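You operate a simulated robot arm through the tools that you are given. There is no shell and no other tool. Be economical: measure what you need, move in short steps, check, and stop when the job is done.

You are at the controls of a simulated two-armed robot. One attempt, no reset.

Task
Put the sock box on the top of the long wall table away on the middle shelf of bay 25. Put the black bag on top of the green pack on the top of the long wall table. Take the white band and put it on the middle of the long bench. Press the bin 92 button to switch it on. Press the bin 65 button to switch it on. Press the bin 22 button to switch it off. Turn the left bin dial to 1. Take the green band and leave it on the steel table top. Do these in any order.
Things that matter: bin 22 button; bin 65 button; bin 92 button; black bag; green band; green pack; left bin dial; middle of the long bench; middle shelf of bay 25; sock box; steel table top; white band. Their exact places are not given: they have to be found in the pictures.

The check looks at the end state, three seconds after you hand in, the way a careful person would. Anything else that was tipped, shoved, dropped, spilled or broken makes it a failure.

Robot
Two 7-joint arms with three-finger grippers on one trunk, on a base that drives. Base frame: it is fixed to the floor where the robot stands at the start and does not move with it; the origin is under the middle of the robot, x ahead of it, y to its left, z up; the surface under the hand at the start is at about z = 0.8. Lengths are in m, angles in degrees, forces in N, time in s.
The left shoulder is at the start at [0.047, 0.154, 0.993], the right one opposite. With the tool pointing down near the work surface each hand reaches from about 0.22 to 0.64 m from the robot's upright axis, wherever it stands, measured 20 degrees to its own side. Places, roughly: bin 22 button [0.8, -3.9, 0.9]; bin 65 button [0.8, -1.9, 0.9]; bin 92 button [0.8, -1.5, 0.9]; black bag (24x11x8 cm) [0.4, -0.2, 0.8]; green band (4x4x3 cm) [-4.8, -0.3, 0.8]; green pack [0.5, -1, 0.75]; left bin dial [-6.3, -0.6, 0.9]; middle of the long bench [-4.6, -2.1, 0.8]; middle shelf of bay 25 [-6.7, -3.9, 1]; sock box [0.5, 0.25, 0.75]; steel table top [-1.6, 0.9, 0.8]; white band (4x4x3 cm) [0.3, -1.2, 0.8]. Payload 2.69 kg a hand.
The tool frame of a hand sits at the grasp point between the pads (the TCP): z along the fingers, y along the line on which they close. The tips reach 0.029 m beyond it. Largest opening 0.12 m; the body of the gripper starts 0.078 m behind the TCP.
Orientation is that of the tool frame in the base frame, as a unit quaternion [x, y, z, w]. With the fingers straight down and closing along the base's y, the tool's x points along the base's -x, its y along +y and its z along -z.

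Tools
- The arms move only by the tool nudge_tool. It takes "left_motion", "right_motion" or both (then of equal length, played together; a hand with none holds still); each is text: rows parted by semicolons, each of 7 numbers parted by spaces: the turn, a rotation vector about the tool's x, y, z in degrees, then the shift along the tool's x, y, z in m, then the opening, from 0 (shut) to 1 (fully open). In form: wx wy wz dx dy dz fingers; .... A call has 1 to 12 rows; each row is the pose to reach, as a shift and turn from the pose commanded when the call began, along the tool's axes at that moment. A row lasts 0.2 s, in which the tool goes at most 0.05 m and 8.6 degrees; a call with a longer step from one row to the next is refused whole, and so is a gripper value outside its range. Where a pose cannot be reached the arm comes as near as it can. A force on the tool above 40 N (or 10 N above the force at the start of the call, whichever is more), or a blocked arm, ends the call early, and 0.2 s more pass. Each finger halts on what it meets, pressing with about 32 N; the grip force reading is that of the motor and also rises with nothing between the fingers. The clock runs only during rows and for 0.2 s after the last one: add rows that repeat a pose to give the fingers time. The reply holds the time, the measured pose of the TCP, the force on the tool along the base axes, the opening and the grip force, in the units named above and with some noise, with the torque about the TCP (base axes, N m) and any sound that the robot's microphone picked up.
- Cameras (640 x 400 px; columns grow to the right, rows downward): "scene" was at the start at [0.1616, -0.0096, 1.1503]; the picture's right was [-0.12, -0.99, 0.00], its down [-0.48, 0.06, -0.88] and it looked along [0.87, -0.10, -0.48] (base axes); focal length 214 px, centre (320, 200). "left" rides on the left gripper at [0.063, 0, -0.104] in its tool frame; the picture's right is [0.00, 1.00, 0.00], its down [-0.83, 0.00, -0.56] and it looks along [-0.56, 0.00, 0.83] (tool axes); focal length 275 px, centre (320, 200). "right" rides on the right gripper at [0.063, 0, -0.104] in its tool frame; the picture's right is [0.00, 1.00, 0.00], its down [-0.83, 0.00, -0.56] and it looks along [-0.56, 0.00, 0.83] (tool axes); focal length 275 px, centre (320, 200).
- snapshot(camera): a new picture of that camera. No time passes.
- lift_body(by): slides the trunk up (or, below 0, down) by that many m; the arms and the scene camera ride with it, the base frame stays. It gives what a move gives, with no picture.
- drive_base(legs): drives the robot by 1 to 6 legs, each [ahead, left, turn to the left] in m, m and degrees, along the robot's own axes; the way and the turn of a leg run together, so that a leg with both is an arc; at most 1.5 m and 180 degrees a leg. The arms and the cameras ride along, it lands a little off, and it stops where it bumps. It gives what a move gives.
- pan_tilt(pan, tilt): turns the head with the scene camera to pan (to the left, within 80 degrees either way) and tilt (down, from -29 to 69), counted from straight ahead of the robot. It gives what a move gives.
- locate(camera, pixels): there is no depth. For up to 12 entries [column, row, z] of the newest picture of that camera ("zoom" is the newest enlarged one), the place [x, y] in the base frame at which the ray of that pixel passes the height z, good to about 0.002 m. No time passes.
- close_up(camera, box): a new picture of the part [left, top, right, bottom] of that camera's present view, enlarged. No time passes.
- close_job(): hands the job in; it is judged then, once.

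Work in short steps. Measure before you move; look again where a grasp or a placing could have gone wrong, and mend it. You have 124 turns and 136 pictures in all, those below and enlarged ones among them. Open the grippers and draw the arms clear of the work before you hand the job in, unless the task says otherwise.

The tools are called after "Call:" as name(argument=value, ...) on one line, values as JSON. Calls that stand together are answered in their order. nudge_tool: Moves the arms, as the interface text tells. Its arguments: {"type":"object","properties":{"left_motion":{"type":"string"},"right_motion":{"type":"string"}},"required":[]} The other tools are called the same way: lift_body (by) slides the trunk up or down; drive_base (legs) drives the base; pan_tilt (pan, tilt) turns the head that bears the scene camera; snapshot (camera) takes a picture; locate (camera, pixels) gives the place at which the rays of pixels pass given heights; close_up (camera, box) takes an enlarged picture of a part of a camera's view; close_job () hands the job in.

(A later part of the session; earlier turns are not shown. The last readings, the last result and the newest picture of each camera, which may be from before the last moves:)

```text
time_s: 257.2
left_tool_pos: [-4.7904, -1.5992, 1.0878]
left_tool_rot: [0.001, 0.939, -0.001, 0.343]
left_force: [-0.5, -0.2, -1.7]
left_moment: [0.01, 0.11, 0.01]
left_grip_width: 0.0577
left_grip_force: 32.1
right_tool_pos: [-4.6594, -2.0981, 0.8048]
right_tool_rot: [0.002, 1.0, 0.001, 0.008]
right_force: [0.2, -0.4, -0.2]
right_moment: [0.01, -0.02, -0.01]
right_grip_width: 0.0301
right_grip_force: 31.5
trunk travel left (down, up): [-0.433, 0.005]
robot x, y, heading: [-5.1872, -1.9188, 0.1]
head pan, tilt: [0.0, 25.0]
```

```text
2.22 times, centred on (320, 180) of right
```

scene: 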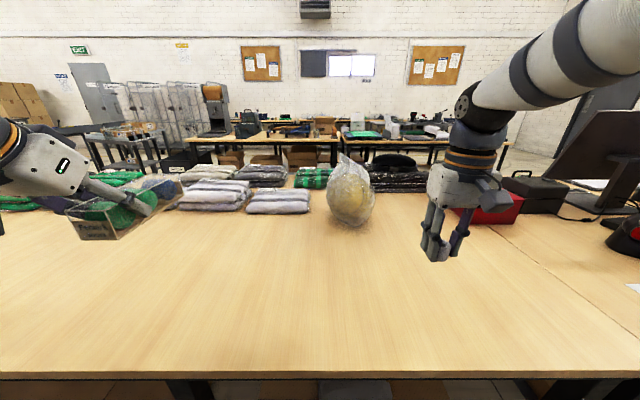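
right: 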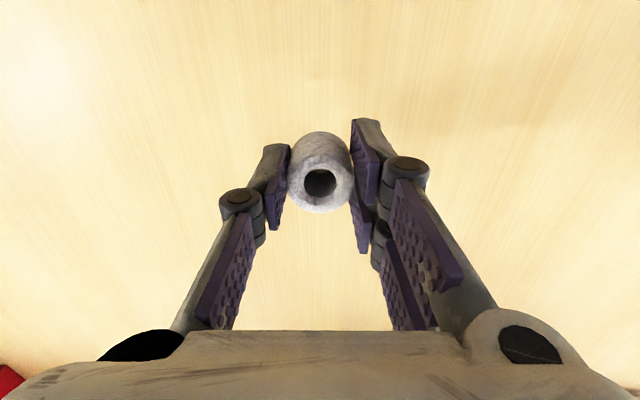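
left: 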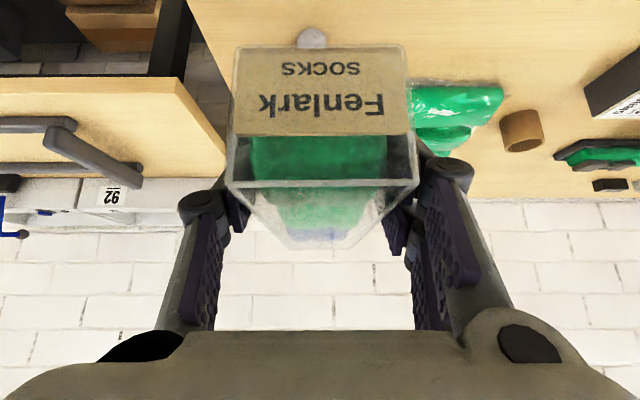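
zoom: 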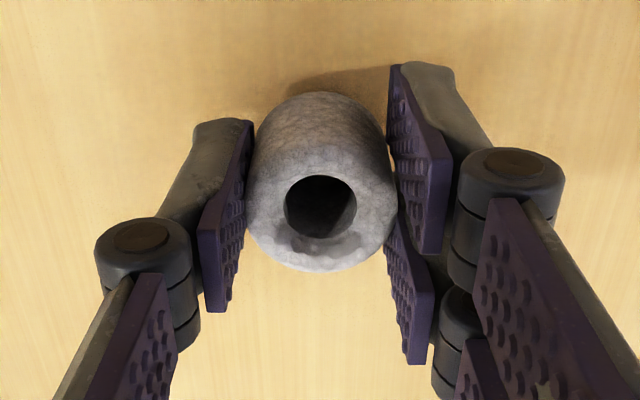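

Call:
nudge_tool(right_motion="0 0 0 0 0 0.003 0; 0 0 0 0 0 0.006 0; 0 0 0 0 0 0.009 0; 0 0 0 0 0 0.012 0; 0 0 0 0 0 0.015 0; 0 0 0 0 0 0.018 0; 0 0 0 0 0 0.021 0; 0 0 0 0 0 0.024 0; 0 0 0 0 0 0.027 0; 0 0 0 0 0 0.03 0; 0 0 0 0 0 0.03 0")

Call:
close_up(camera="right", box=[200, 90, 440, 270])

```text
time_s: 258.9
left_tool_pos: [-4.7924, -1.5984, 1.0876]
left_tool_rot: [-0.001, 0.939, -0.001, 0.343]
left_force: [0.1, 0.4, -2.1]
left_moment: [0.01, 0.09, -0.01]
left_grip_width: 0.0572
left_grip_force: 31.4
right_tool_pos: [-4.6585, -2.0991, 0.7878]
right_tool_rot: [0.002, 1.0, 0.0, 0.015]
right_force: [-8.1, -0.3, 26.9]
right_moment: [0.12, 0.17, 0.03]
right_grip_width: 0.0301
right_grip_force: 31.8
trunk travel left (down, up): [-0.433, 0.005]
robot x, y, heading: [-5.1895, -1.9207, -0.1]
head pan, tilt: [0.0, 25.0]
stopped in row 8 (right hand): the force on the tool passed its limit at 45 N (the readings are from after the stop); the commanded pose is now the measured one
```

```text
2.22 times, centred on (320, 180) of right
```

zoom: 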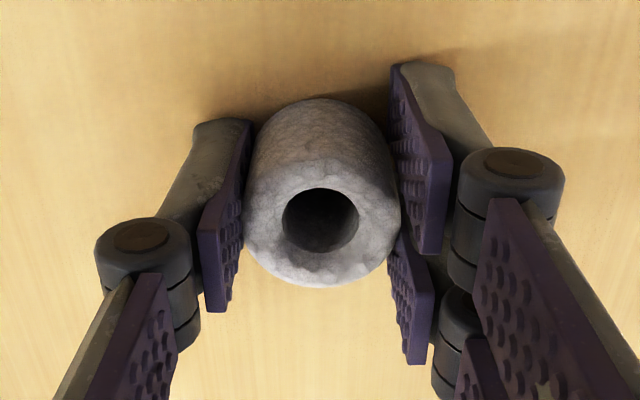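

Contact (bench ≈0.755). I relax 2 mm, open, and lift straight up.

Call:
nudge_tool(right_motion="0 0 0 0 0 -0.002 0; 0 0 0 0 0 -0.002 0.3; 0 0 0 0 0 -0.002 0.5; 0 0 0 0 0 -0.002 0.7; 0 0 0 0 0 -0.02 0.7; 0 0 0 0 0 -0.06 0.7; 0 0 0 0 0 -0.11 0.7; 0 0 0 0 0 -0.16 0.7; 0 0 0 0 0 -0.21 0.7; 0 0 0 0 0 -0.25 0.3; 0 0 0 0 0 -0.25 0")

Call:
snapshot(camera="right")

Call:
pan_tilt(pan=0, tilt=30)

Call:
snapshot(camera="scene")

```text
time_s: 261.3
left_tool_pos: [-4.7895, -1.5981, 1.0887]
left_tool_rot: [-0.001, 0.94, -0.001, 0.342]
left_force: [-0.6, -0.5, -2.2]
left_moment: [0.03, 0.07, 0.01]
left_grip_width: 0.0577
left_grip_force: 31.7
right_tool_pos: [-4.6613, -2.1002, 1.034]
right_tool_rot: [0.002, 1.0, 0.001, 0.011]
right_force: [0.2, -0.6, 0.9]
right_moment: [0.01, -0.03, 0.0]
right_grip_width: 0.0
right_grip_force: 28.4
trunk travel left (down, up): [-0.433, 0.005]
robot x, y, heading: [-5.1859, -1.9239, -0.1]
head pan, tilt: [0.0, 25.0]
```

```text
48 pictures are left
```

right: 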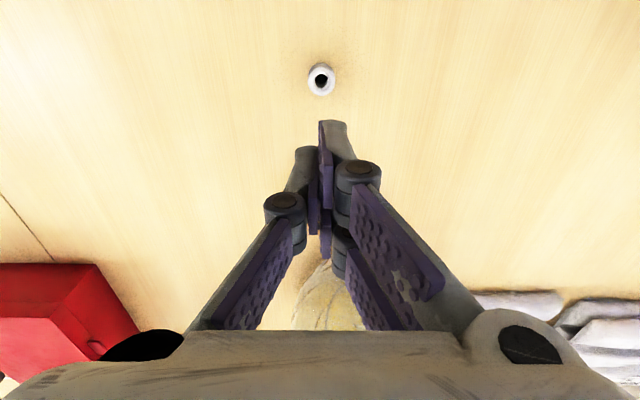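

```text
time_s: 261.9
left_tool_pos: [-4.7896, -1.599, 1.0888]
left_tool_rot: [0.0, 0.939, 0.0, 0.343]
left_force: [0.1, 0.7, -1.6]
left_moment: [0.05, 0.06, 0.0]
left_grip_width: 0.0575
left_grip_force: 32.0
right_tool_pos: [-4.6628, -2.1014, 1.0321]
right_tool_rot: [0.002, 1.0, 0.001, 0.011]
right_force: [0.5, 0.3, -0.4]
right_moment: [0.0, -0.01, 0.0]
right_grip_width: 0.0
right_grip_force: 28.6
trunk travel left (down, up): [-0.433, 0.005]
robot x, y, heading: [-5.1901, -1.9174, -0.3]
head pan, tilt: [0.0, 30.0]
```

```text
47 pictures are left
```

scene: 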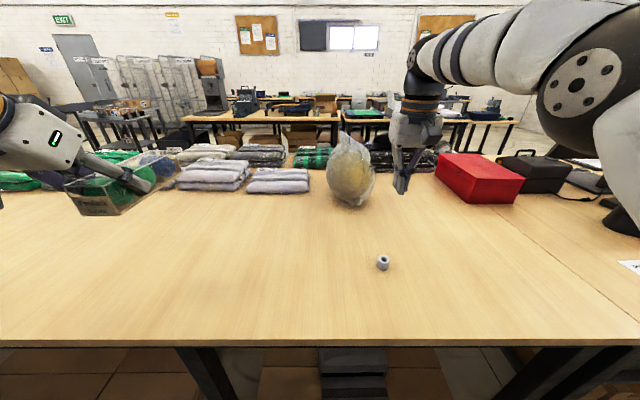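

The white band stands upright on the bench. Next the shelf: I draw both hands in, back out, turn to face −y and look along the aisle past the step stool.

Call:
nudge_tool(right_motion="0 0 0 0.04 0 0 0; 0 0 0 0.08 0 0 0; 0 0 0 0.12 0.01 0 0; 0 0 0 0.16 0.01 0 0; 0 0 0 0.18 0.01 0 0", left_motion="0 0 0 0 -0.035 0 0; 0 0 0 0 -0.07 0 0; 0 0 0 0 -0.105 0 0; 0 0 0 0 -0.14 0 0; 0 0 0 0 -0.17 0 0")

Call:
drive_base(legs=[[-0.36, 0, 0], [0, 0, -90]])

Call:
pan_tilt(pan=-15, tilt=20)

Call:
snapshot(camera="scene")

Call:
locate(camera="scene", pixels=[[320, 200, 0], [320, 240, 0], [320, 300, 0], [250, 300, 0], [250, 240, 0], [400, 300, 0]])

```text
time_s: 263.1
left_tool_pos: [-4.7909, -1.77, 1.0881]
left_tool_rot: [-0.001, 0.94, 0.0, 0.341]
left_force: [0.4, -0.7, -1.5]
left_moment: [0.01, 0.07, 0.0]
left_grip_width: 0.0576
left_grip_force: 31.8
right_tool_pos: [-4.8441, -2.0894, 1.0324]
right_tool_rot: [0.002, 1.0, 0.001, 0.014]
right_force: [0.4, -0.4, 0.0]
right_moment: [0.02, -0.02, 0.03]
right_grip_width: 0.0002
right_grip_force: 28.6
trunk travel left (down, up): [-0.433, 0.005]
robot x, y, heading: [-5.1887, -1.9181, 0.1]
head pan, tilt: [0.0, 30.0]
```

```text
time_s: 269.2
left_tool_pos: [-5.3951, -2.3157, 1.0883]
left_tool_rot: [0.659, 0.67, -0.241, 0.243]
left_force: [-0.2, 0.1, -0.8]
left_moment: [0.09, 0.0, 0.02]
left_grip_width: 0.0575
left_grip_force: 32.0
right_tool_pos: [-5.7164, -2.2651, 1.0323]
right_tool_rot: [0.703, 0.711, -0.008, 0.009]
right_force: [0.3, -0.3, 0.8]
right_moment: [0.02, 0.01, 0.0]
right_grip_width: 0.0
right_grip_force: 28.9
trunk travel left (down, up): [-0.433, 0.005]
robot x, y, heading: [-5.5521, -1.9195, -89.0]
head pan, tilt: [0.0, 30.0]
```

```text
time_s: 270.0
left_tool_pos: [-5.3958, -2.3148, 1.0889]
left_tool_rot: [0.659, 0.67, -0.241, 0.243]
left_force: [0.8, -0.3, -2.0]
left_moment: [0.07, 0.0, 0.03]
left_grip_width: 0.0577
left_grip_force: 32.2
right_tool_pos: [-5.7168, -2.2658, 1.0325]
right_tool_rot: [0.703, 0.711, -0.007, 0.009]
right_force: [0.3, -0.6, -0.2]
right_moment: [0.04, 0.03, 0.0]
right_grip_width: 0.0
right_grip_force: 28.7
trunk travel left (down, up): [-0.433, 0.005]
robot x, y, heading: [-5.5508, -1.9204, -89.1]
head pan, tilt: [-15.0, 20.0]
```

```text
46 pictures are left
```

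scene: 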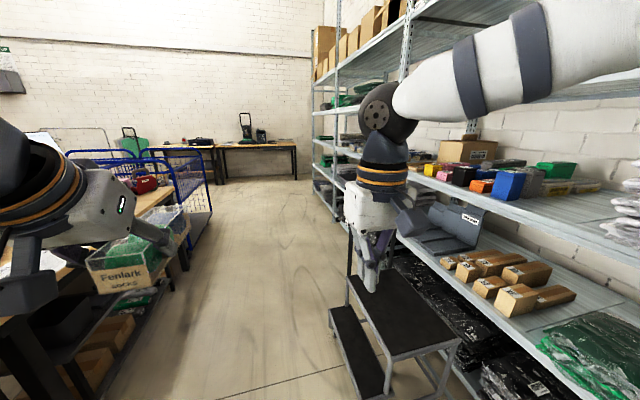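

```text
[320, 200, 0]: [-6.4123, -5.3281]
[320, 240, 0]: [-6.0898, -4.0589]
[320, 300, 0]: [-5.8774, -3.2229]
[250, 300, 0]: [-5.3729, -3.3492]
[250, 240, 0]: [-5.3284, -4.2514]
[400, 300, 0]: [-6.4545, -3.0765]
```

The aisle is clear left of the stool (x<−5.9). I drive to y≈−3.87 at x≈−5.45, then turn to face the shelf.

Call:
drive_base(legs=[[0.98, 0.1, -1], [0.97, 0, 0], [0, 0, -90]])

Call:
pan_tilt(pan=5, tilt=15)

Call:
snapshot(camera="scene")

```text
time_s: 283.7
left_tool_pos: [-5.8856, -4.0468, 1.0887]
left_tool_rot: [0.94, -0.006, -0.342, -0.003]
left_force: [-1.0, 0.0, -1.6]
left_moment: [0.0, -0.03, -0.01]
left_grip_width: 0.0573
left_grip_force: 32.0
right_tool_pos: [-5.8264, -3.7277, 1.033]
right_tool_rot: [1.0, -0.008, -0.011, 0.001]
right_force: [0.4, -0.1, 0.0]
right_moment: [-0.01, -0.02, -0.01]
right_grip_width: 0.0
right_grip_force: 28.3
trunk travel left (down, up): [-0.433, 0.005]
robot x, y, heading: [-5.4871, -3.9002, 179.4]
head pan, tilt: [-15.0, 20.0]
```

```text
time_s: 284.5
left_tool_pos: [-5.8857, -4.0473, 1.0889]
left_tool_rot: [0.94, -0.006, -0.342, -0.002]
left_force: [0.9, 0.0, -0.9]
left_moment: [-0.03, -0.08, 0.0]
left_grip_width: 0.0575
left_grip_force: 31.8
right_tool_pos: [-5.8275, -3.7271, 1.0314]
right_tool_rot: [1.0, -0.007, -0.012, 0.0]
right_force: [0.1, 0.1, 0.4]
right_moment: [0.0, 0.04, -0.01]
right_grip_width: 0.0
right_grip_force: 28.5
trunk travel left (down, up): [-0.433, 0.005]
robot x, y, heading: [-5.4834, -3.9003, 179.4]
head pan, tilt: [5.0, 15.0]
```

```text
45 pictures are left
```

scene: 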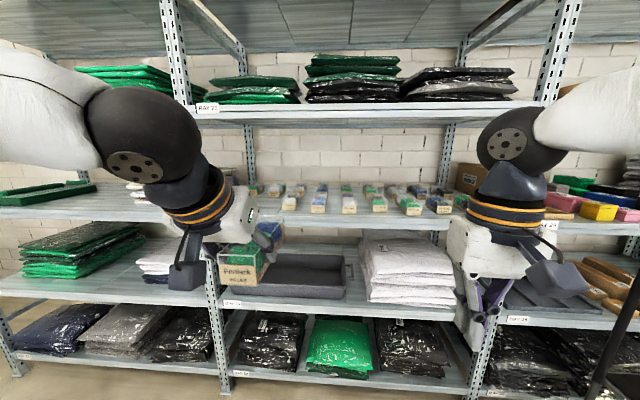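

I enlarge to read the bay labels.

Call:
close_up(camera="scene", box=[180, 80, 500, 280])

Call:
close_up(camera="scene", box=[200, 280, 520, 390])

Call:
locate(camera="scene", pixels=[[345, 230, 0.9], [345, 230, 1.0], [345, 230, 1.1], [345, 303, 0.6], [345, 303, 0.7], [345, 303, 0.8], [345, 108, 1.4], [345, 108, 1.5], [220, 390, 0]])

```text
2.00 times, centred on (340, 180) of scene
```

zoom: 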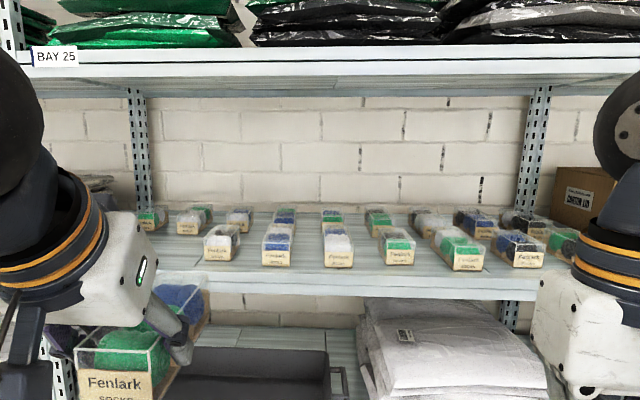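

```text
2.00 times, centred on (360, 335) of scene
```

zoom: 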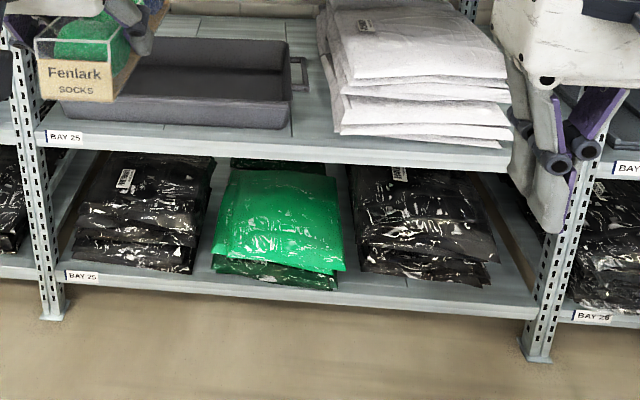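

```text
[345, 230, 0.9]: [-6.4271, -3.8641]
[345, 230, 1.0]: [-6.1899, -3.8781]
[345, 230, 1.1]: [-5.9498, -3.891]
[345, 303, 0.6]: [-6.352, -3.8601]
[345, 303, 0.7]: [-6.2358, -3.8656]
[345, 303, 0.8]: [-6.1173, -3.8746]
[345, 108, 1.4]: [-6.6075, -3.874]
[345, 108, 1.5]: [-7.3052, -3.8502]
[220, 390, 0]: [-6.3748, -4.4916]
```

Bay 25's middle shelf carries other sock boxes; front rim top is near row 216. I locate the free slot to the left of the front row.

Call:
locate(camera="scene", pixels=[[281, 215, 0.96], [299, 215, 0.96], [313, 213, 0.96], [326, 213, 0.96], [343, 213, 0.96], [354, 213, 0.96], [374, 213, 0.96], [345, 217, 0.96], [250, 210, 0.96], [258, 197, 0.96]])

Call:
snapshot(camera="left")

```text
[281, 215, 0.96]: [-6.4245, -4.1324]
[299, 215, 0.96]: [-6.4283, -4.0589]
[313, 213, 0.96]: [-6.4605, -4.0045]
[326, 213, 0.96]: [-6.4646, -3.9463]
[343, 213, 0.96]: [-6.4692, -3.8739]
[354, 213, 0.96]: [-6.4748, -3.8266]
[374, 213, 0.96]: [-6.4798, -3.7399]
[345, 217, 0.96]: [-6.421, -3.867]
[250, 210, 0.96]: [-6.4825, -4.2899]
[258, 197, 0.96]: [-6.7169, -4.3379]
```

```text
42 pictures are left
```

left: 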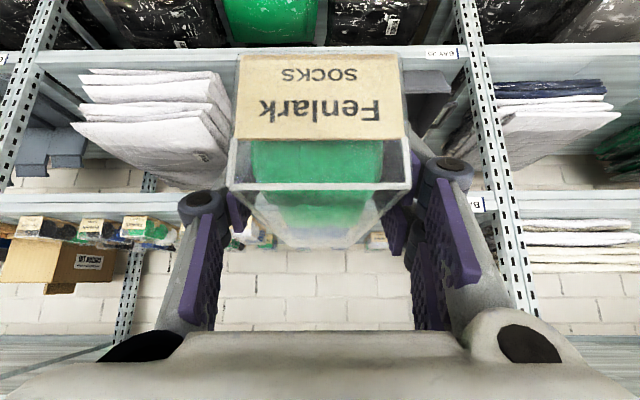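

The free slot is left of the front box (its left edge y≈−4.135); I aim for y≈−4.225, near end at x≈−6.41. I drive left 0.18 and forward 0.3.

Call:
drive_base(legs=[[0, 0.178, 0.4], [0.3, 0, 0]])

Call:
pan_tilt(pan=15, tilt=18)

Call:
snapshot(camera="scene")

```text
time_s: 288.2
left_tool_pos: [-6.1885, -4.2267, 1.0888]
left_tool_rot: [0.94, -0.002, -0.342, -0.002]
left_force: [0.3, 0.7, -1.4]
left_moment: [0.01, -0.07, 0.03]
left_grip_width: 0.0575
left_grip_force: 32.0
right_tool_pos: [-6.1312, -3.907, 1.0334]
right_tool_rot: [1.0, -0.006, -0.011, 0.001]
right_force: [-0.7, -1.0, -0.8]
right_moment: [0.01, -0.06, 0.04]
right_grip_width: 0.0001
right_grip_force: 28.7
trunk travel left (down, up): [-0.433, 0.005]
robot x, y, heading: [-5.7872, -4.0816, 179.3]
head pan, tilt: [5.0, 15.0]
```

```text
time_s: 288.9
left_tool_pos: [-6.1876, -4.2263, 1.0888]
left_tool_rot: [0.94, -0.003, -0.342, -0.002]
left_force: [1.2, 0.2, -1.0]
left_moment: [0.0, -0.05, 0.04]
left_grip_width: 0.0575
left_grip_force: 31.7
right_tool_pos: [-6.131, -3.9067, 1.0328]
right_tool_rot: [1.0, -0.005, -0.012, 0.002]
right_force: [0.2, -1.3, -0.2]
right_moment: [-0.04, 0.0, -0.02]
right_grip_width: 0.0
right_grip_force: 28.4
trunk travel left (down, up): [-0.433, 0.005]
robot x, y, heading: [-5.7884, -4.0797, 179.3]
head pan, tilt: [15.0, 18.0]
```

```text
41 pictures are left
```

scene: 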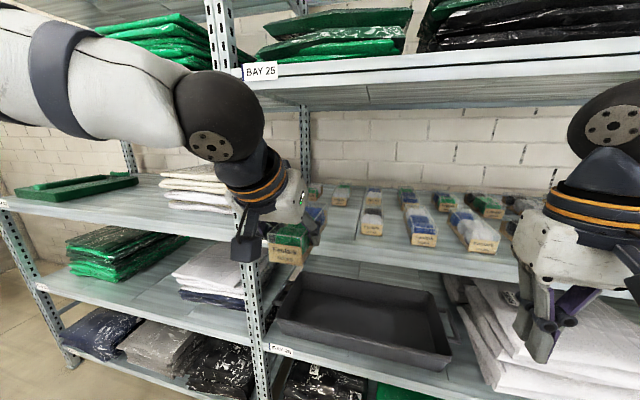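

The hand, box and wrist have room between the left upright and the front box. I extend the left hand 0.26 m into the shelf at the present height.

Call:
nudge_tool(left_motion="0 0 0 -0.0335 0 0.0281 0; 0 0 0 -0.067 0 0.0562 0; 0 0 0 -0.1 0 0.0843 0; 0 0 0 -0.134 0 0.1124 0; 0 0 0 -0.167 0 0.1405 0; 0 0 0 -0.2007 0 0.1685 0; 0 0 0 -0.2007 0 0.1685 0")

Call:
snapshot(camera="left")

Call:
close_up(camera="scene", box=[160, 80, 480, 320])

```text
time_s: 290.5
left_tool_pos: [-6.4492, -4.2231, 1.0894]
left_tool_rot: [0.939, -0.004, -0.343, -0.002]
left_force: [1.1, 0.1, -1.1]
left_moment: [-0.02, -0.08, -0.01]
left_grip_width: 0.0574
left_grip_force: 31.5
right_tool_pos: [-6.1317, -3.9078, 1.0326]
right_tool_rot: [1.0, -0.005, -0.012, 0.001]
right_force: [0.6, -0.6, -0.8]
right_moment: [-0.01, 0.04, -0.01]
right_grip_width: 0.0
right_grip_force: 28.8
trunk travel left (down, up): [-0.433, 0.005]
robot x, y, heading: [-5.7848, -4.0807, 179.3]
head pan, tilt: [15.0, 18.0]
```

```text
40 pictures are left
```

left: 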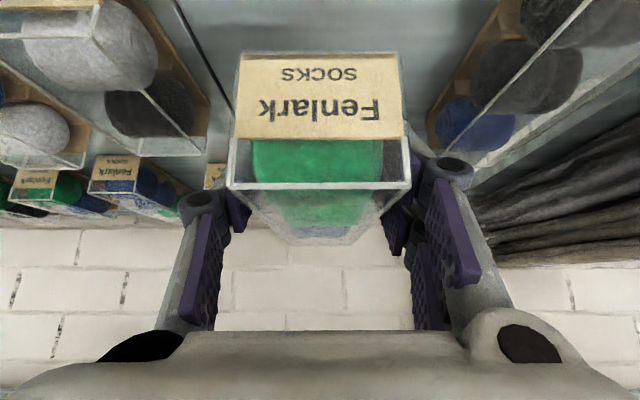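

```text
1.67 times, centred on (320, 200) of scene
```

zoom: 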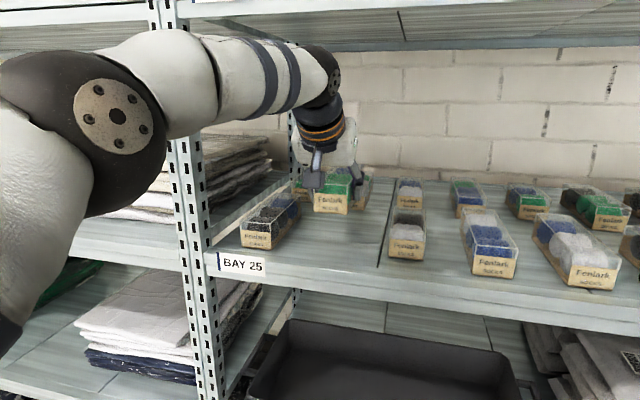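

Between two neighbouring boxes; I measure the slot from the left camera.

Call:
locate(camera="left", pixels=[[430, 118, 0.965], [470, 165, 0.965], [208, 152, 1.01], [122, 0, 1.01], [208, 155, 0.965], [500, 5, 0.965], [165, 0, 0.965]])

```text
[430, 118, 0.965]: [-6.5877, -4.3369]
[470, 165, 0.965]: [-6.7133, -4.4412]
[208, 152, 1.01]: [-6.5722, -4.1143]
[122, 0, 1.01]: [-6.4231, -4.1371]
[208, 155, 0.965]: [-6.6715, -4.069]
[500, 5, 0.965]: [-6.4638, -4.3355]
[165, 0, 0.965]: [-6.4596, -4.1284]
```

Slot spans y −4.335…−4.125, ours centred at −4.223. I lower until contact.

Call:
nudge_tool(left_motion="0 0 0 0.0193 0 0.023 0; 0 0 0 0.0386 0 0.046 0; 0 0 0 0.0482 0 0.0575 0; 0 0 0 0.0514 0 0.0613 0; 0 0 0 0.0534 0 0.0636 0; 0 0 0 0.0553 0 0.0659 0; 0 0 0 0.0572 0 0.0682 0; 0 0 0 0.0592 0 0.0705 0; 0 0 0 0.0611 0 0.0728 0; 0 0 0 0.063 0 0.075 0; 0 0 0 0.063 0 0.075 0")

Call:
snapshot(camera="left")

Call:
close_up(camera="scene", box=[220, 140, 420, 280])

```text
time_s: 292.1
left_tool_pos: [-6.4529, -4.2245, 1.0152]
left_tool_rot: [0.935, -0.004, -0.355, -0.001]
left_force: [4.7, -0.4, 25.0]
left_moment: [-0.52, -0.68, 0.06]
left_grip_width: 0.0575
left_grip_force: 31.9
right_tool_pos: [-6.1295, -3.9063, 1.0325]
right_tool_rot: [1.0, -0.005, -0.012, 0.002]
right_force: [0.1, 0.3, -0.2]
right_moment: [0.0, -0.01, -0.03]
right_grip_width: 0.0001
right_grip_force: 28.3
trunk travel left (down, up): [-0.433, 0.005]
robot x, y, heading: [-5.7876, -4.0799, 179.4]
head pan, tilt: [15.0, 18.0]
stopped in row 7 (left hand): the force on the tool passed its limit at 42 N (the readings are from after the stop); the commanded pose is now the measured one
```

```text
38 pictures are left
```

left: 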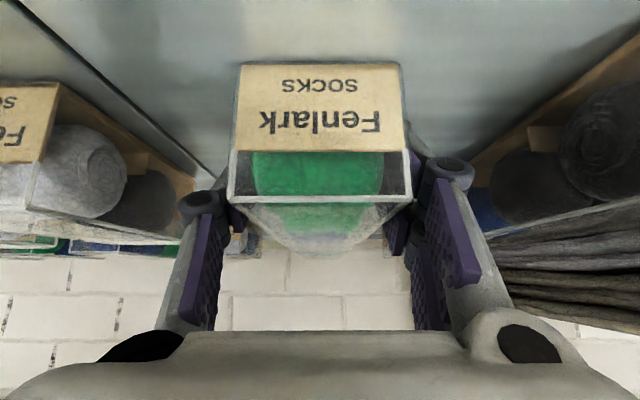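

```text
2.86 times, centred on (320, 210) of scene
```

zoom: 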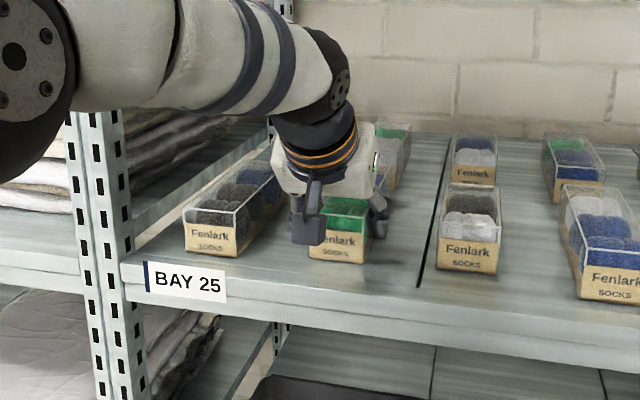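

Contact made and the box looks flat on the shelf. I relax slightly, open a bit, and withdraw along the tool axis, then back.

Call:
nudge_tool(left_motion="0 0 0 0 0 -0.001 0.5; 0 0 0 0 0 -0.001 0.75; 0 0 0 0 0 -0.001 0.75; 0 0 0 0 0 -0.02 0.75; 0 0 0 0 0 -0.05 0.75; 0 0 0 0.01 0 -0.085 0.75; 0 0 0 0.04 0 -0.115 0.75; 0 0 0 0.07 0 -0.14 0.75; 0 0 0 0.1 0 -0.165 0.75; 0 0 0 0.13 0 -0.19 0.75; 0 0 0 0.16 0 -0.215 0.75; 0 0 0 0.18 0 -0.23 0.75")

Call:
close_up(camera="scene", box=[160, 100, 480, 300])

```text
time_s: 294.7
left_tool_pos: [-6.1647, -4.2263, 1.0644]
left_tool_rot: [0.937, -0.003, -0.35, -0.001]
left_force: [0.9, 0.6, 0.2]
left_moment: [-0.02, -0.01, 0.02]
left_grip_width: 0.0901
left_grip_force: 0.1
left hand out of reach, approached as far as the arm can: row 9
right_tool_pos: [-6.1319, -3.9078, 1.0316]
right_tool_rot: [1.0, -0.004, -0.013, 0.001]
right_force: [-0.7, -0.9, -0.8]
right_moment: [0.0, -0.01, -0.03]
right_grip_width: 0.0001
right_grip_force: 28.5
trunk travel left (down, up): [-0.433, 0.005]
robot x, y, heading: [-5.7915, -4.0789, 179.4]
head pan, tilt: [15.0, 18.0]
```

```text
2.00 times, centred on (320, 200) of scene
```

zoom: 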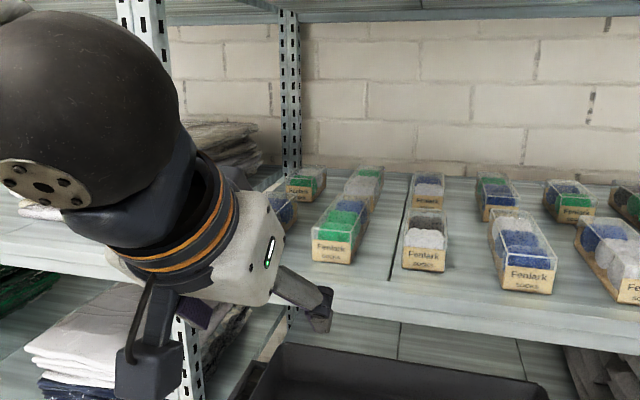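

The sock box stands in its slot. Now to the bin dial: I back out, turn to face +y, drive up the aisle, and turn to the shelf again at y≈−0.65.

Call:
drive_base(legs=[[-0.33, 0, 0], [0, 0, -90], [1.15, 0, 0], [1.15, 0, 0], [1.1, 0, 0], [0, 0, 90]])

Call:
pan_tilt(pan=0, tilt=18)

Call:
snapshot(camera="scene")

```text
time_s: 320.7
left_tool_pos: [-5.7082, -0.7989, 1.0637]
left_tool_rot: [0.936, -0.039, -0.35, -0.014]
left_force: [0.1, 0.0, -0.4]
left_moment: [0.04, -0.02, 0.01]
left_grip_width: 0.0897
left_grip_force: 0.1
right_tool_pos: [-5.6517, -0.4825, 1.0313]
right_tool_rot: [0.999, -0.043, -0.011, 0.002]
right_force: [0.0, 0.5, 0.2]
right_moment: [0.04, 0.01, -0.03]
right_grip_width: 0.0
right_grip_force: 28.6
trunk travel left (down, up): [-0.433, 0.005]
robot x, y, heading: [-5.3224, -0.681, 175.0]
head pan, tilt: [15.0, 18.0]
```

```text
time_s: 321.5
left_tool_pos: [-5.7074, -0.7989, 1.0649]
left_tool_rot: [0.936, -0.039, -0.349, -0.015]
left_force: [-0.4, 0.0, 0.1]
left_moment: [-0.01, 0.0, 0.01]
left_grip_width: 0.0901
left_grip_force: 0.0
right_tool_pos: [-5.6497, -0.4811, 1.0324]
right_tool_rot: [0.999, -0.043, -0.012, 0.0]
right_force: [-0.6, 0.8, 0.5]
right_moment: [-0.02, 0.0, 0.03]
right_grip_width: 0.0
right_grip_force: 28.0
trunk travel left (down, up): [-0.433, 0.005]
robot x, y, heading: [-5.321, -0.6822, 175.4]
head pan, tilt: [0.0, 18.0]
```

```text
35 pictures are left
```

scene: 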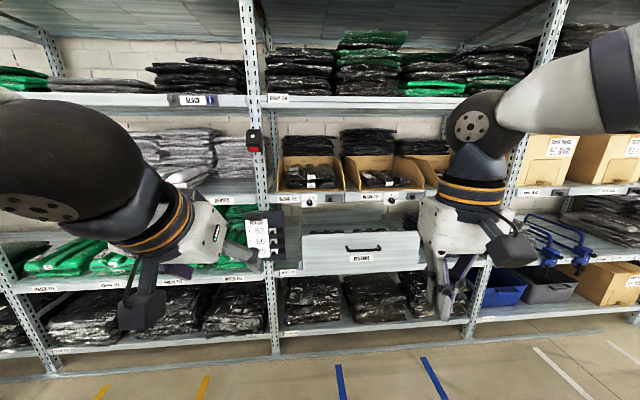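

Three cardboard bins with dials on the shelf lip; the left one's dial is near (310,200). I enlarge it.

Call:
close_up(camera="scene", box=[265, 150, 425, 250])

Call:
close_up(camera="scene", box=[285, 180, 335, 215])

Call:
locate(camera="scene", pixels=[[310, 200, 0.9], [310, 200, 0.95], [310, 200, 1.0], [275, 352, 0], [392, 198, 0.95]])

```text
4.00 times, centred on (345, 200) of scene
```

zoom: 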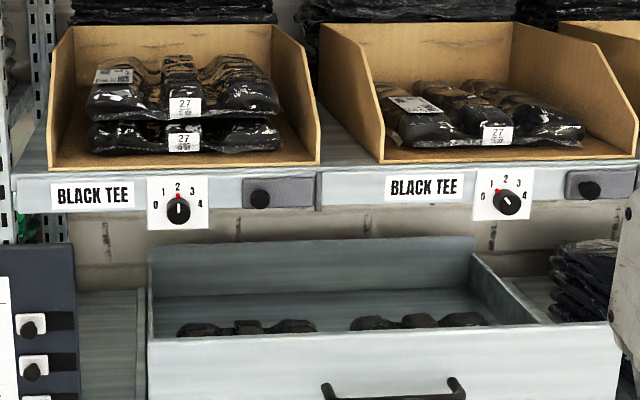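

```text
11.43 times, centred on (310, 198) of scene
```

zoom: 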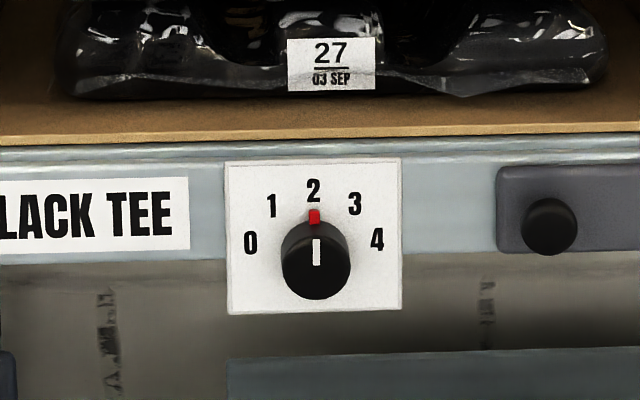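

```text
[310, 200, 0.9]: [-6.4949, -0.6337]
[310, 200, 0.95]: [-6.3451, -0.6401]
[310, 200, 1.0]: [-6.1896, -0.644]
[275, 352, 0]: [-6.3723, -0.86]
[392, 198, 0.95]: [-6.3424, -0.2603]
```

Pointer (white line, red tip) is at 2; "1" lies ~38° counter-clockwise. Knob ≈ (−6.345,−0.641,0.937). I bring the left hand horizontal at that height, then straighten the base and position it.

Call:
nudge_tool(left_motion="0 -7 0 -0.001 0 0.025 0.6; 0 -14 0 -0.002 0 0.05 0.6; 0 -21 0 -0.003 0 0.075 0.6; 0 -28 0 -0.004 0 0.1 0.6; 0 -35 0 -0.005 0 0.125 0.6; 0 -42 0 -0.006 0 0.15 0.6; 0 -49 0 -0.0066 0 0.1753 0.6; 0 -49 0 -0.0066 0 0.1753 0.6")

Call:
drive_base(legs=[[0, -0.19, 4.5], [0.34, 0, 0]])

Call:
snapshot(camera="left")

```text
time_s: 323.3
left_tool_pos: [-5.8229, -0.7686, 0.9402]
left_tool_rot: [0.707, -0.027, -0.706, -0.025]
left_force: [-0.3, 0.4, 0.1]
left_moment: [-0.02, 0.02, -0.01]
left_grip_width: 0.072
left_grip_force: 0.0
left hand out of reach, approached as far as the arm can: row 6, 7, 8
right_tool_pos: [-5.6495, -0.4809, 1.0325]
right_tool_rot: [0.999, -0.043, -0.013, 0.001]
right_force: [0.2, -0.2, -0.2]
right_moment: [0.03, -0.02, -0.01]
right_grip_width: 0.0001
right_grip_force: 28.6
trunk travel left (down, up): [-0.433, 0.005]
robot x, y, heading: [-5.3172, -0.682, 175.3]
head pan, tilt: [0.0, 18.0]
```

```text
time_s: 327.2
left_tool_pos: [-6.1449, -0.6183, 0.9399]
left_tool_rot: [0.709, 0.002, -0.706, 0.004]
left_force: [-0.2, 0.3, 0.0]
left_moment: [0.03, 0.01, -0.02]
left_grip_width: 0.0723
left_grip_force: 0.2
right_tool_pos: [-5.9962, -0.3181, 1.0317]
right_tool_rot: [1.0, -0.002, -0.011, 0.001]
right_force: [-0.6, -0.2, 0.9]
right_moment: [-0.02, 0.02, -0.01]
right_grip_width: 0.0
right_grip_force: 28.5
trunk travel left (down, up): [-0.433, 0.005]
robot x, y, heading: [-5.652, -0.4918, 179.8]
head pan, tilt: [0.0, 18.0]
```

```text
32 pictures are left
```

left: 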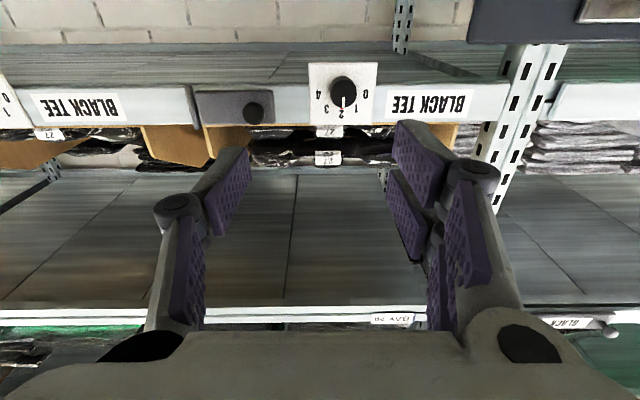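

Knob at left view (343,90): y≈−0.642, z≈0.943. I drive 0.1 m closer and shift the hand to line up.

Call:
drive_base(legs=[[0.1, 0, 0]])

Call:
nudge_tool(left_motion="0 0 0 -0.002 0.012 0 0.5; 0 0 0 -0.003 0.024 0 0.45; 0 0 0 -0.003 0.024 0 0.45")

Call:
snapshot(camera="left")

```text
time_s: 328.4
left_tool_pos: [-6.2456, -0.6176, 0.9383]
left_tool_rot: [0.708, 0.002, -0.706, 0.003]
left_force: [-0.8, -0.4, 0.0]
left_moment: [0.01, -0.02, -0.02]
left_grip_width: 0.0721
left_grip_force: 0.1
right_tool_pos: [-6.0958, -0.3183, 1.0316]
right_tool_rot: [1.0, -0.002, -0.012, 0.001]
right_force: [0.5, 0.1, 0.2]
right_moment: [0.02, -0.04, 0.0]
right_grip_width: 0.0
right_grip_force: 28.2
trunk travel left (down, up): [-0.433, 0.005]
robot x, y, heading: [-5.7492, -0.4871, 179.7]
head pan, tilt: [0.0, 18.0]
```

```text
time_s: 329.2
left_tool_pos: [-6.2444, -0.6238, 0.9457]
left_tool_rot: [0.709, 0.005, -0.706, 0.009]
left_force: [0.6, 0.7, 0.0]
left_moment: [0.0, 0.0, 0.01]
left_grip_width: 0.0539
left_grip_force: 0.0
left hand out of reach, approached as far as the arm can: row 1, 2, 3
right_tool_pos: [-6.0958, -0.3178, 1.0324]
right_tool_rot: [1.0, -0.002, -0.012, 0.001]
right_force: [1.2, 0.4, -1.0]
right_moment: [0.01, 0.0, 0.02]
right_grip_width: 0.0
right_grip_force: 28.4
trunk travel left (down, up): [-0.433, 0.005]
robot x, y, heading: [-5.7517, -0.4871, 180.2]
head pan, tilt: [0.0, 18.0]
```

```text
31 pictures are left
```

left: 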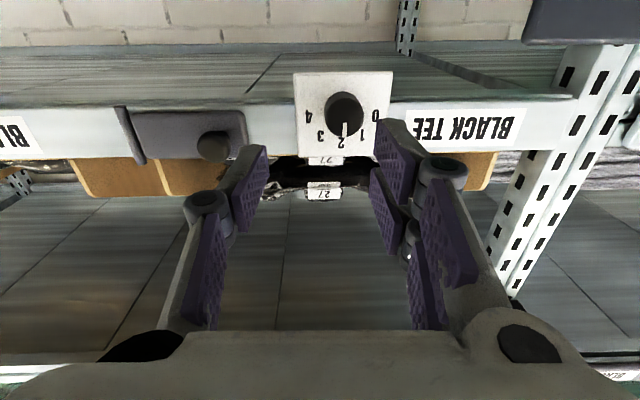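

Triangulated knob face ≈ (−6.351,−0.642,0.944). I slide the base 1.8 cm left and advance the hand 9 cm around the knob.

Call:
drive_base(legs=[[0, 0.018, 0]])

Call:
nudge_tool(left_motion="0 0 0 0 0 0.02 0.45; 0 0 0 0 0 0.04 0.45; 0 0 0 0 0 0.055 0.45; 0 0 0 0 0 0.055 0.45")

Call:
snapshot(camera="left")

```text
time_s: 330.0
left_tool_pos: [-6.2452, -0.6436, 0.9447]
left_tool_rot: [0.709, 0.005, -0.705, 0.008]
left_force: [-0.3, 0.2, -0.8]
left_moment: [0.0, 0.01, -0.03]
left_grip_width: 0.0542
left_grip_force: 0.1
right_tool_pos: [-6.096, -0.3371, 1.0325]
right_tool_rot: [1.0, -0.001, -0.012, 0.0]
right_force: [0.2, -0.7, 0.1]
right_moment: [0.06, 0.02, 0.0]
right_grip_width: 0.0
right_grip_force: 28.7
trunk travel left (down, up): [-0.433, 0.005]
robot x, y, heading: [-5.7522, -0.5085, 180.1]
head pan, tilt: [0.0, 18.0]
```

```text
time_s: 331.0
left_tool_pos: [-6.2984, -0.6414, 0.9449]
left_tool_rot: [0.709, 0.006, -0.705, 0.012]
left_force: [1.0, -0.5, -0.1]
left_moment: [-0.01, -0.02, 0.01]
left_grip_width: 0.0539
left_grip_force: 0.1
left hand out of reach, approached as far as the arm can: row 3
right_tool_pos: [-6.0947, -0.3365, 1.0316]
right_tool_rot: [1.0, -0.001, -0.012, 0.003]
right_force: [1.2, 0.8, -0.8]
right_moment: [0.0, -0.04, -0.04]
right_grip_width: 0.0
right_grip_force: 28.6
trunk travel left (down, up): [-0.433, 0.005]
robot x, y, heading: [-5.752, -0.5074, 179.9]
head pan, tilt: [0.0, 18.0]
```

```text
30 pictures are left
```

left: 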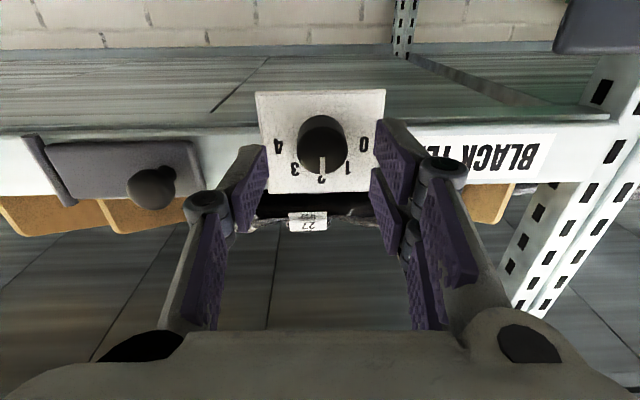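

Aligned around the knob. I advance 3.6 cm, close on it and turn −38° about the tool axis (counter-clockwise as seen).

Call:
nudge_tool(left_motion="0 0 0 0 0 0.02 0.45; 0 0 0 0 0 0.036 0.45; 0 0 0 0 0 0.036 0.2; 0 0 0 0 0 0.036 0; 0 0 0 0 0 0.036 0; 0 0 -8 0 0 0.036 0; 0 0 -16 0 0 0.036 0; 0 0 -24 0 0 0.036 0; 0 0 -32 0 0 0.036 0; 0 0 -38 0 0 0.036 0; 0 0 -38 0 0 0.036 0")

Call:
snapshot(camera="left")

```text
time_s: 331.6
left_tool_pos: [-6.3167, -0.6353, 0.9456]
left_tool_rot: [0.711, 0.004, -0.703, 0.01]
left_force: [54.3, 2.5, 8.4]
left_moment: [-0.38, 0.37, -1.99]
left_grip_width: 0.0386
left_grip_force: 43.8
left hand out of reach, approached as far as the arm can: row 1, 2
right_tool_pos: [-6.0879, -0.3356, 1.0351]
right_tool_rot: [1.0, -0.001, -0.016, 0.002]
right_force: [0.0, -1.5, -0.2]
right_moment: [0.01, 0.01, 0.02]
right_grip_width: 0.0001
right_grip_force: 28.6
trunk travel left (down, up): [-0.433, 0.005]
robot x, y, heading: [-5.7508, -0.5072, 179.6]
head pan, tilt: [0.0, 18.0]
stopped in row 2 (left hand): the force on the tool passed its limit at 55 N (the readings are from after the stop); the commanded pose is now the measured one
```

```text
29 pictures are left
```

left: 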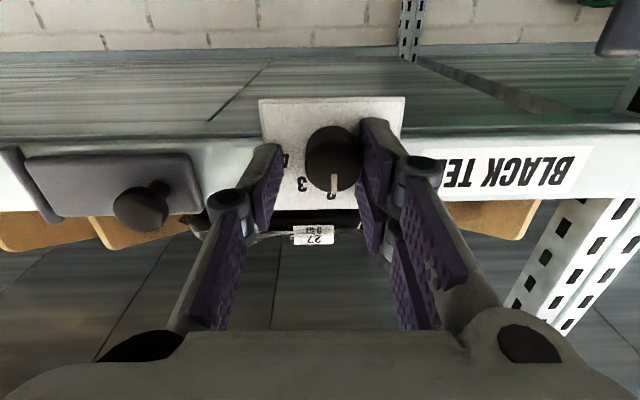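

The tips already touch the panel at TCP x≈−6.317. I back off 8 mm, recentre, then close on the knob.

Call:
nudge_tool(left_motion="0 0 0 0 0.002 -0.006 0.4; 0 0 0 0 0.004 -0.009 0.4; 0 0 0 0 0.005 -0.009 0.4; 0 0 0 0 0.005 -0.009 0.2; 0 0 0 0 0.005 -0.009 0; 0 0 0 0 0.005 -0.009 0")

Call:
snapshot(camera="left")

```text
time_s: 333.0
left_tool_pos: [-6.3167, -0.6418, 0.9408]
left_tool_rot: [0.714, 0.007, -0.7, 0.013]
left_force: [-0.3, 3.9, -5.0]
left_moment: [0.03, 0.18, -0.64]
left_grip_width: 0.0261
left_grip_force: 44.9
right_tool_pos: [-6.0951, -0.3359, 1.0311]
right_tool_rot: [1.0, -0.001, -0.011, 0.003]
right_force: [0.1, -0.1, -0.1]
right_moment: [0.03, -0.02, -0.03]
right_grip_width: 0.0001
right_grip_force: 28.4
trunk travel left (down, up): [-0.433, 0.005]
robot x, y, heading: [-5.7509, -0.5083, 179.8]
head pan, tilt: [0.0, 18.0]
```

```text
28 pictures are left
```

left: 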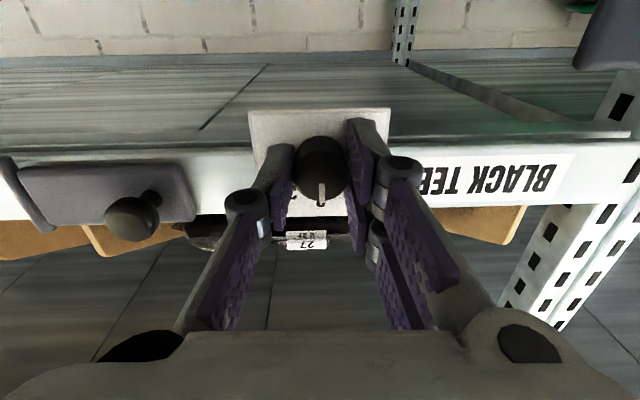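

The knob is gripped (26 mm). I turn −38° about the tool axis, in steps.

Call:
nudge_tool(left_motion="0 0 -8 0 0 0 0; 0 0 -16 0 0 0 0; 0 0 -24 0 0 0 0; 0 0 -32 0 0 0 0; 0 0 -38 0 0 0 0; 0 0 -38 0 0 0 0")

Call:
snapshot(camera="left")

```text
time_s: 333.4
left_tool_pos: [-6.3155, -0.6396, 0.9414]
left_tool_rot: [0.715, 0.074, -0.694, -0.022]
left_force: [-2.8, -17.6, -7.7]
left_moment: [-0.06, 0.11, -0.75]
left_grip_width: 0.027
left_grip_force: 45.7
left hand out of reach, approached as far as the arm can: row 1, 2
right_tool_pos: [-6.0966, -0.3381, 1.0333]
right_tool_rot: [1.0, 0.0, -0.012, 0.002]
right_force: [0.2, -0.1, 0.0]
right_moment: [-0.06, -0.04, -0.02]
right_grip_width: 0.0001
right_grip_force: 28.5
trunk travel left (down, up): [-0.433, 0.005]
robot x, y, heading: [-5.7537, -0.5103, -179.9]
head pan, tilt: [0.0, 18.0]
stopped in row 2 (left hand): the force on the tool passed its limit at 47 N (the readings are from after the stop); the commanded pose is now the measured one
```

```text
27 pictures are left
```

left: 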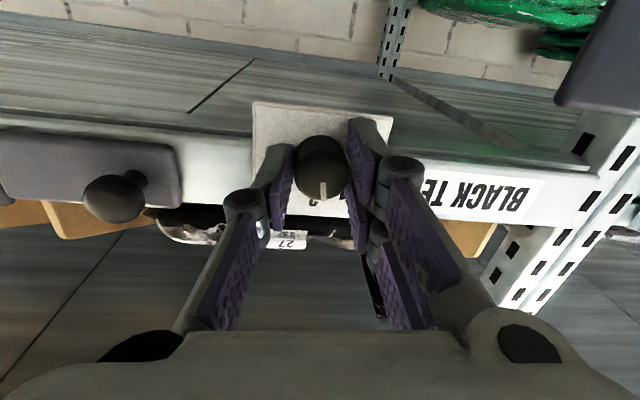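

The arm is near a joint limit this high. I release, back off, lower the trunk 15 cm (shoulder level with the knob) and raise the hand again.

Call:
nudge_tool(left_motion="0 0 0 0 0 0 0.3; 0 0 0 0 0 0 0.5; 0 0 0 0 0 0 0.5; 0 0 0 0 0 -0.03 0.5; 0 0 0 0 0 -0.06 0.5")

Call:
drive_base(legs=[[-0.22, 0, 0]])

Call:
lift_body(by=-0.16)

Call:
nudge_tool(left_motion="0 0 2 -0.03 0 0.01 0.5; 0 0 4 -0.06 0 0.02 0.5; 0 0 7 -0.09 0 0.03 0.5; 0 0 8 -0.12 0 0.04 0.5; 0 0 8 -0.15 0 0.05 0.5; 0 0 8 -0.16 0 0.06 0.5; 0 0 8 -0.16 0 0.06 0.5")

Call:
snapshot(camera="left")

```text
time_s: 334.6
left_tool_pos: [-6.2548, -0.6336, 0.9438]
left_tool_rot: [0.713, 0.071, -0.697, -0.026]
left_force: [-0.3, 0.9, 0.3]
left_moment: [-0.02, 0.01, 0.0]
left_grip_width: 0.0601
left_grip_force: 0.0
right_tool_pos: [-6.0964, -0.338, 1.0333]
right_tool_rot: [1.0, 0.0, -0.012, 0.001]
right_force: [0.6, -0.4, -0.3]
right_moment: [0.03, 0.02, 0.0]
right_grip_width: 0.0
right_grip_force: 27.9
trunk travel left (down, up): [-0.433, 0.005]
robot x, y, heading: [-5.7526, -0.5045, -179.8]
head pan, tilt: [0.0, 18.0]
```

```text
time_s: 336.3
left_tool_pos: [-6.0369, -0.63, 0.9447]
left_tool_rot: [0.714, 0.07, -0.696, -0.028]
left_force: [0.0, -0.7, 0.6]
left_moment: [-0.01, -0.02, 0.0]
left_grip_width: 0.0598
left_grip_force: 0.0
right_tool_pos: [-5.8755, -0.3363, 1.0328]
right_tool_rot: [1.0, -0.002, -0.013, 0.002]
right_force: [0.1, -0.1, -0.1]
right_moment: [-0.01, 0.03, -0.02]
right_grip_width: 0.0
right_grip_force: 28.6
trunk travel left (down, up): [-0.433, 0.005]
robot x, y, heading: [-5.5286, -0.5097, 179.6]
head pan, tilt: [0.0, 18.0]
```

```text
time_s: 338.1
left_tool_pos: [-6.0384, -0.6313, 0.785]
left_tool_rot: [0.714, 0.07, -0.697, -0.029]
left_force: [0.5, 0.0, 0.6]
left_moment: [0.02, -0.01, -0.02]
left_grip_width: 0.06
left_grip_force: 0.1
right_tool_pos: [-5.8761, -0.336, 0.8728]
right_tool_rot: [1.0, -0.004, -0.013, 0.001]
right_force: [-0.4, 0.2, -0.6]
right_moment: [0.01, 0.01, -0.01]
right_grip_width: 0.0
right_grip_force: 28.7
trunk travel left (down, up): [-0.273, 0.165]
robot x, y, heading: [-5.5312, -0.5135, 179.8]
head pan, tilt: [0.0, 18.0]
```

```text
time_s: 339.8
left_tool_pos: [-6.1008, -0.6579, 0.9427]
left_tool_rot: [0.717, 0.019, -0.696, 0.019]
left_force: [-0.1, -0.8, 0.4]
left_moment: [0.02, 0.0, 0.02]
left_grip_width: 0.0599
left_grip_force: 0.0
right_tool_pos: [-5.8763, -0.3357, 0.8725]
right_tool_rot: [1.0, -0.003, -0.012, 0.001]
right_force: [0.0, 0.4, 0.5]
right_moment: [0.03, -0.01, 0.0]
right_grip_width: 0.0001
right_grip_force: 28.0
trunk travel left (down, up): [-0.273, 0.165]
robot x, y, heading: [-5.5319, -0.5089, 179.8]
head pan, tilt: [0.0, 18.0]
```

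```text
26 pictures are left
```

left: 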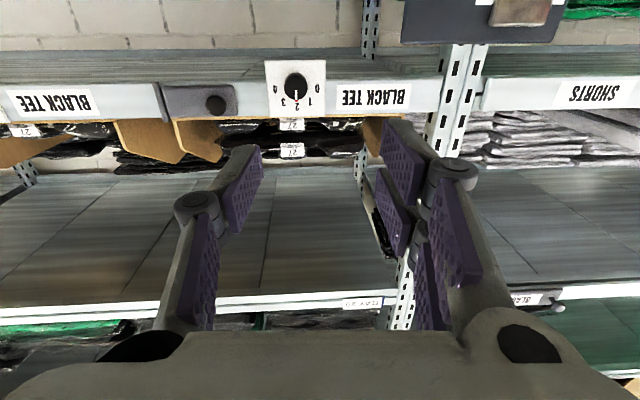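

Now no reach limits. I correct the small yaw/pitch error and 1.6 cm sideways, drive forward 0.15 and look.

Call:
nudge_tool(left_motion="1.5 -0.8 0 0 -0.008 0 0.5; 3.1 -1.7 0 0 -0.016 0 0.5; 3.1 -1.7 0 0 -0.016 0 0.5")

Call:
drive_base(legs=[[0.15, 0, 0]])

Call:
snapshot(camera="left")

```text
time_s: 340.6
left_tool_pos: [-6.1023, -0.6405, 0.942]
left_tool_rot: [0.708, 0.001, -0.707, 0.001]
left_force: [-0.3, 0.0, 0.0]
left_moment: [0.02, 0.01, -0.02]
left_grip_width: 0.0598
left_grip_force: 0.1
right_tool_pos: [-5.8767, -0.3364, 0.8718]
right_tool_rot: [1.0, -0.003, -0.012, 0.002]
right_force: [1.0, 0.5, 0.0]
right_moment: [0.01, -0.01, 0.02]
right_grip_width: 0.0
right_grip_force: 28.8
trunk travel left (down, up): [-0.273, 0.165]
robot x, y, heading: [-5.5333, -0.5075, 179.7]
head pan, tilt: [0.0, 18.0]
```

```text
time_s: 341.9
left_tool_pos: [-6.2522, -0.6409, 0.9417]
left_tool_rot: [-0.707, -0.001, 0.707, -0.001]
left_force: [-0.5, -0.4, -0.4]
left_moment: [-0.06, -0.01, -0.02]
left_grip_width: 0.0602
left_grip_force: 0.1
right_tool_pos: [-6.0268, -0.3364, 0.8722]
right_tool_rot: [1.0, -0.003, -0.011, 0.001]
right_force: [-0.4, -0.3, -0.4]
right_moment: [0.02, -0.06, 0.0]
right_grip_width: 0.0001
right_grip_force: 28.7
trunk travel left (down, up): [-0.273, 0.165]
robot x, y, heading: [-5.684, -0.5068, 179.6]
head pan, tilt: [0.0, 18.0]
```

```text
25 pictures are left
```

left: 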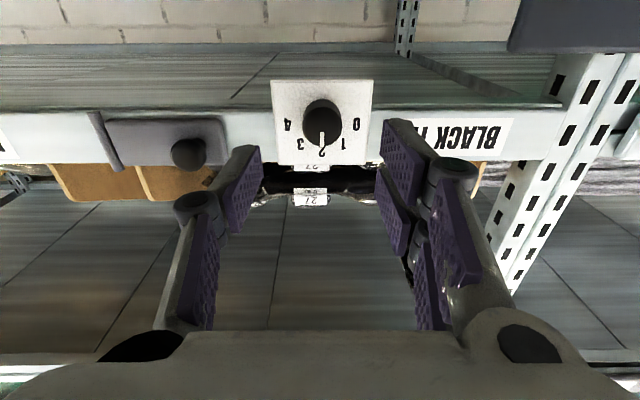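

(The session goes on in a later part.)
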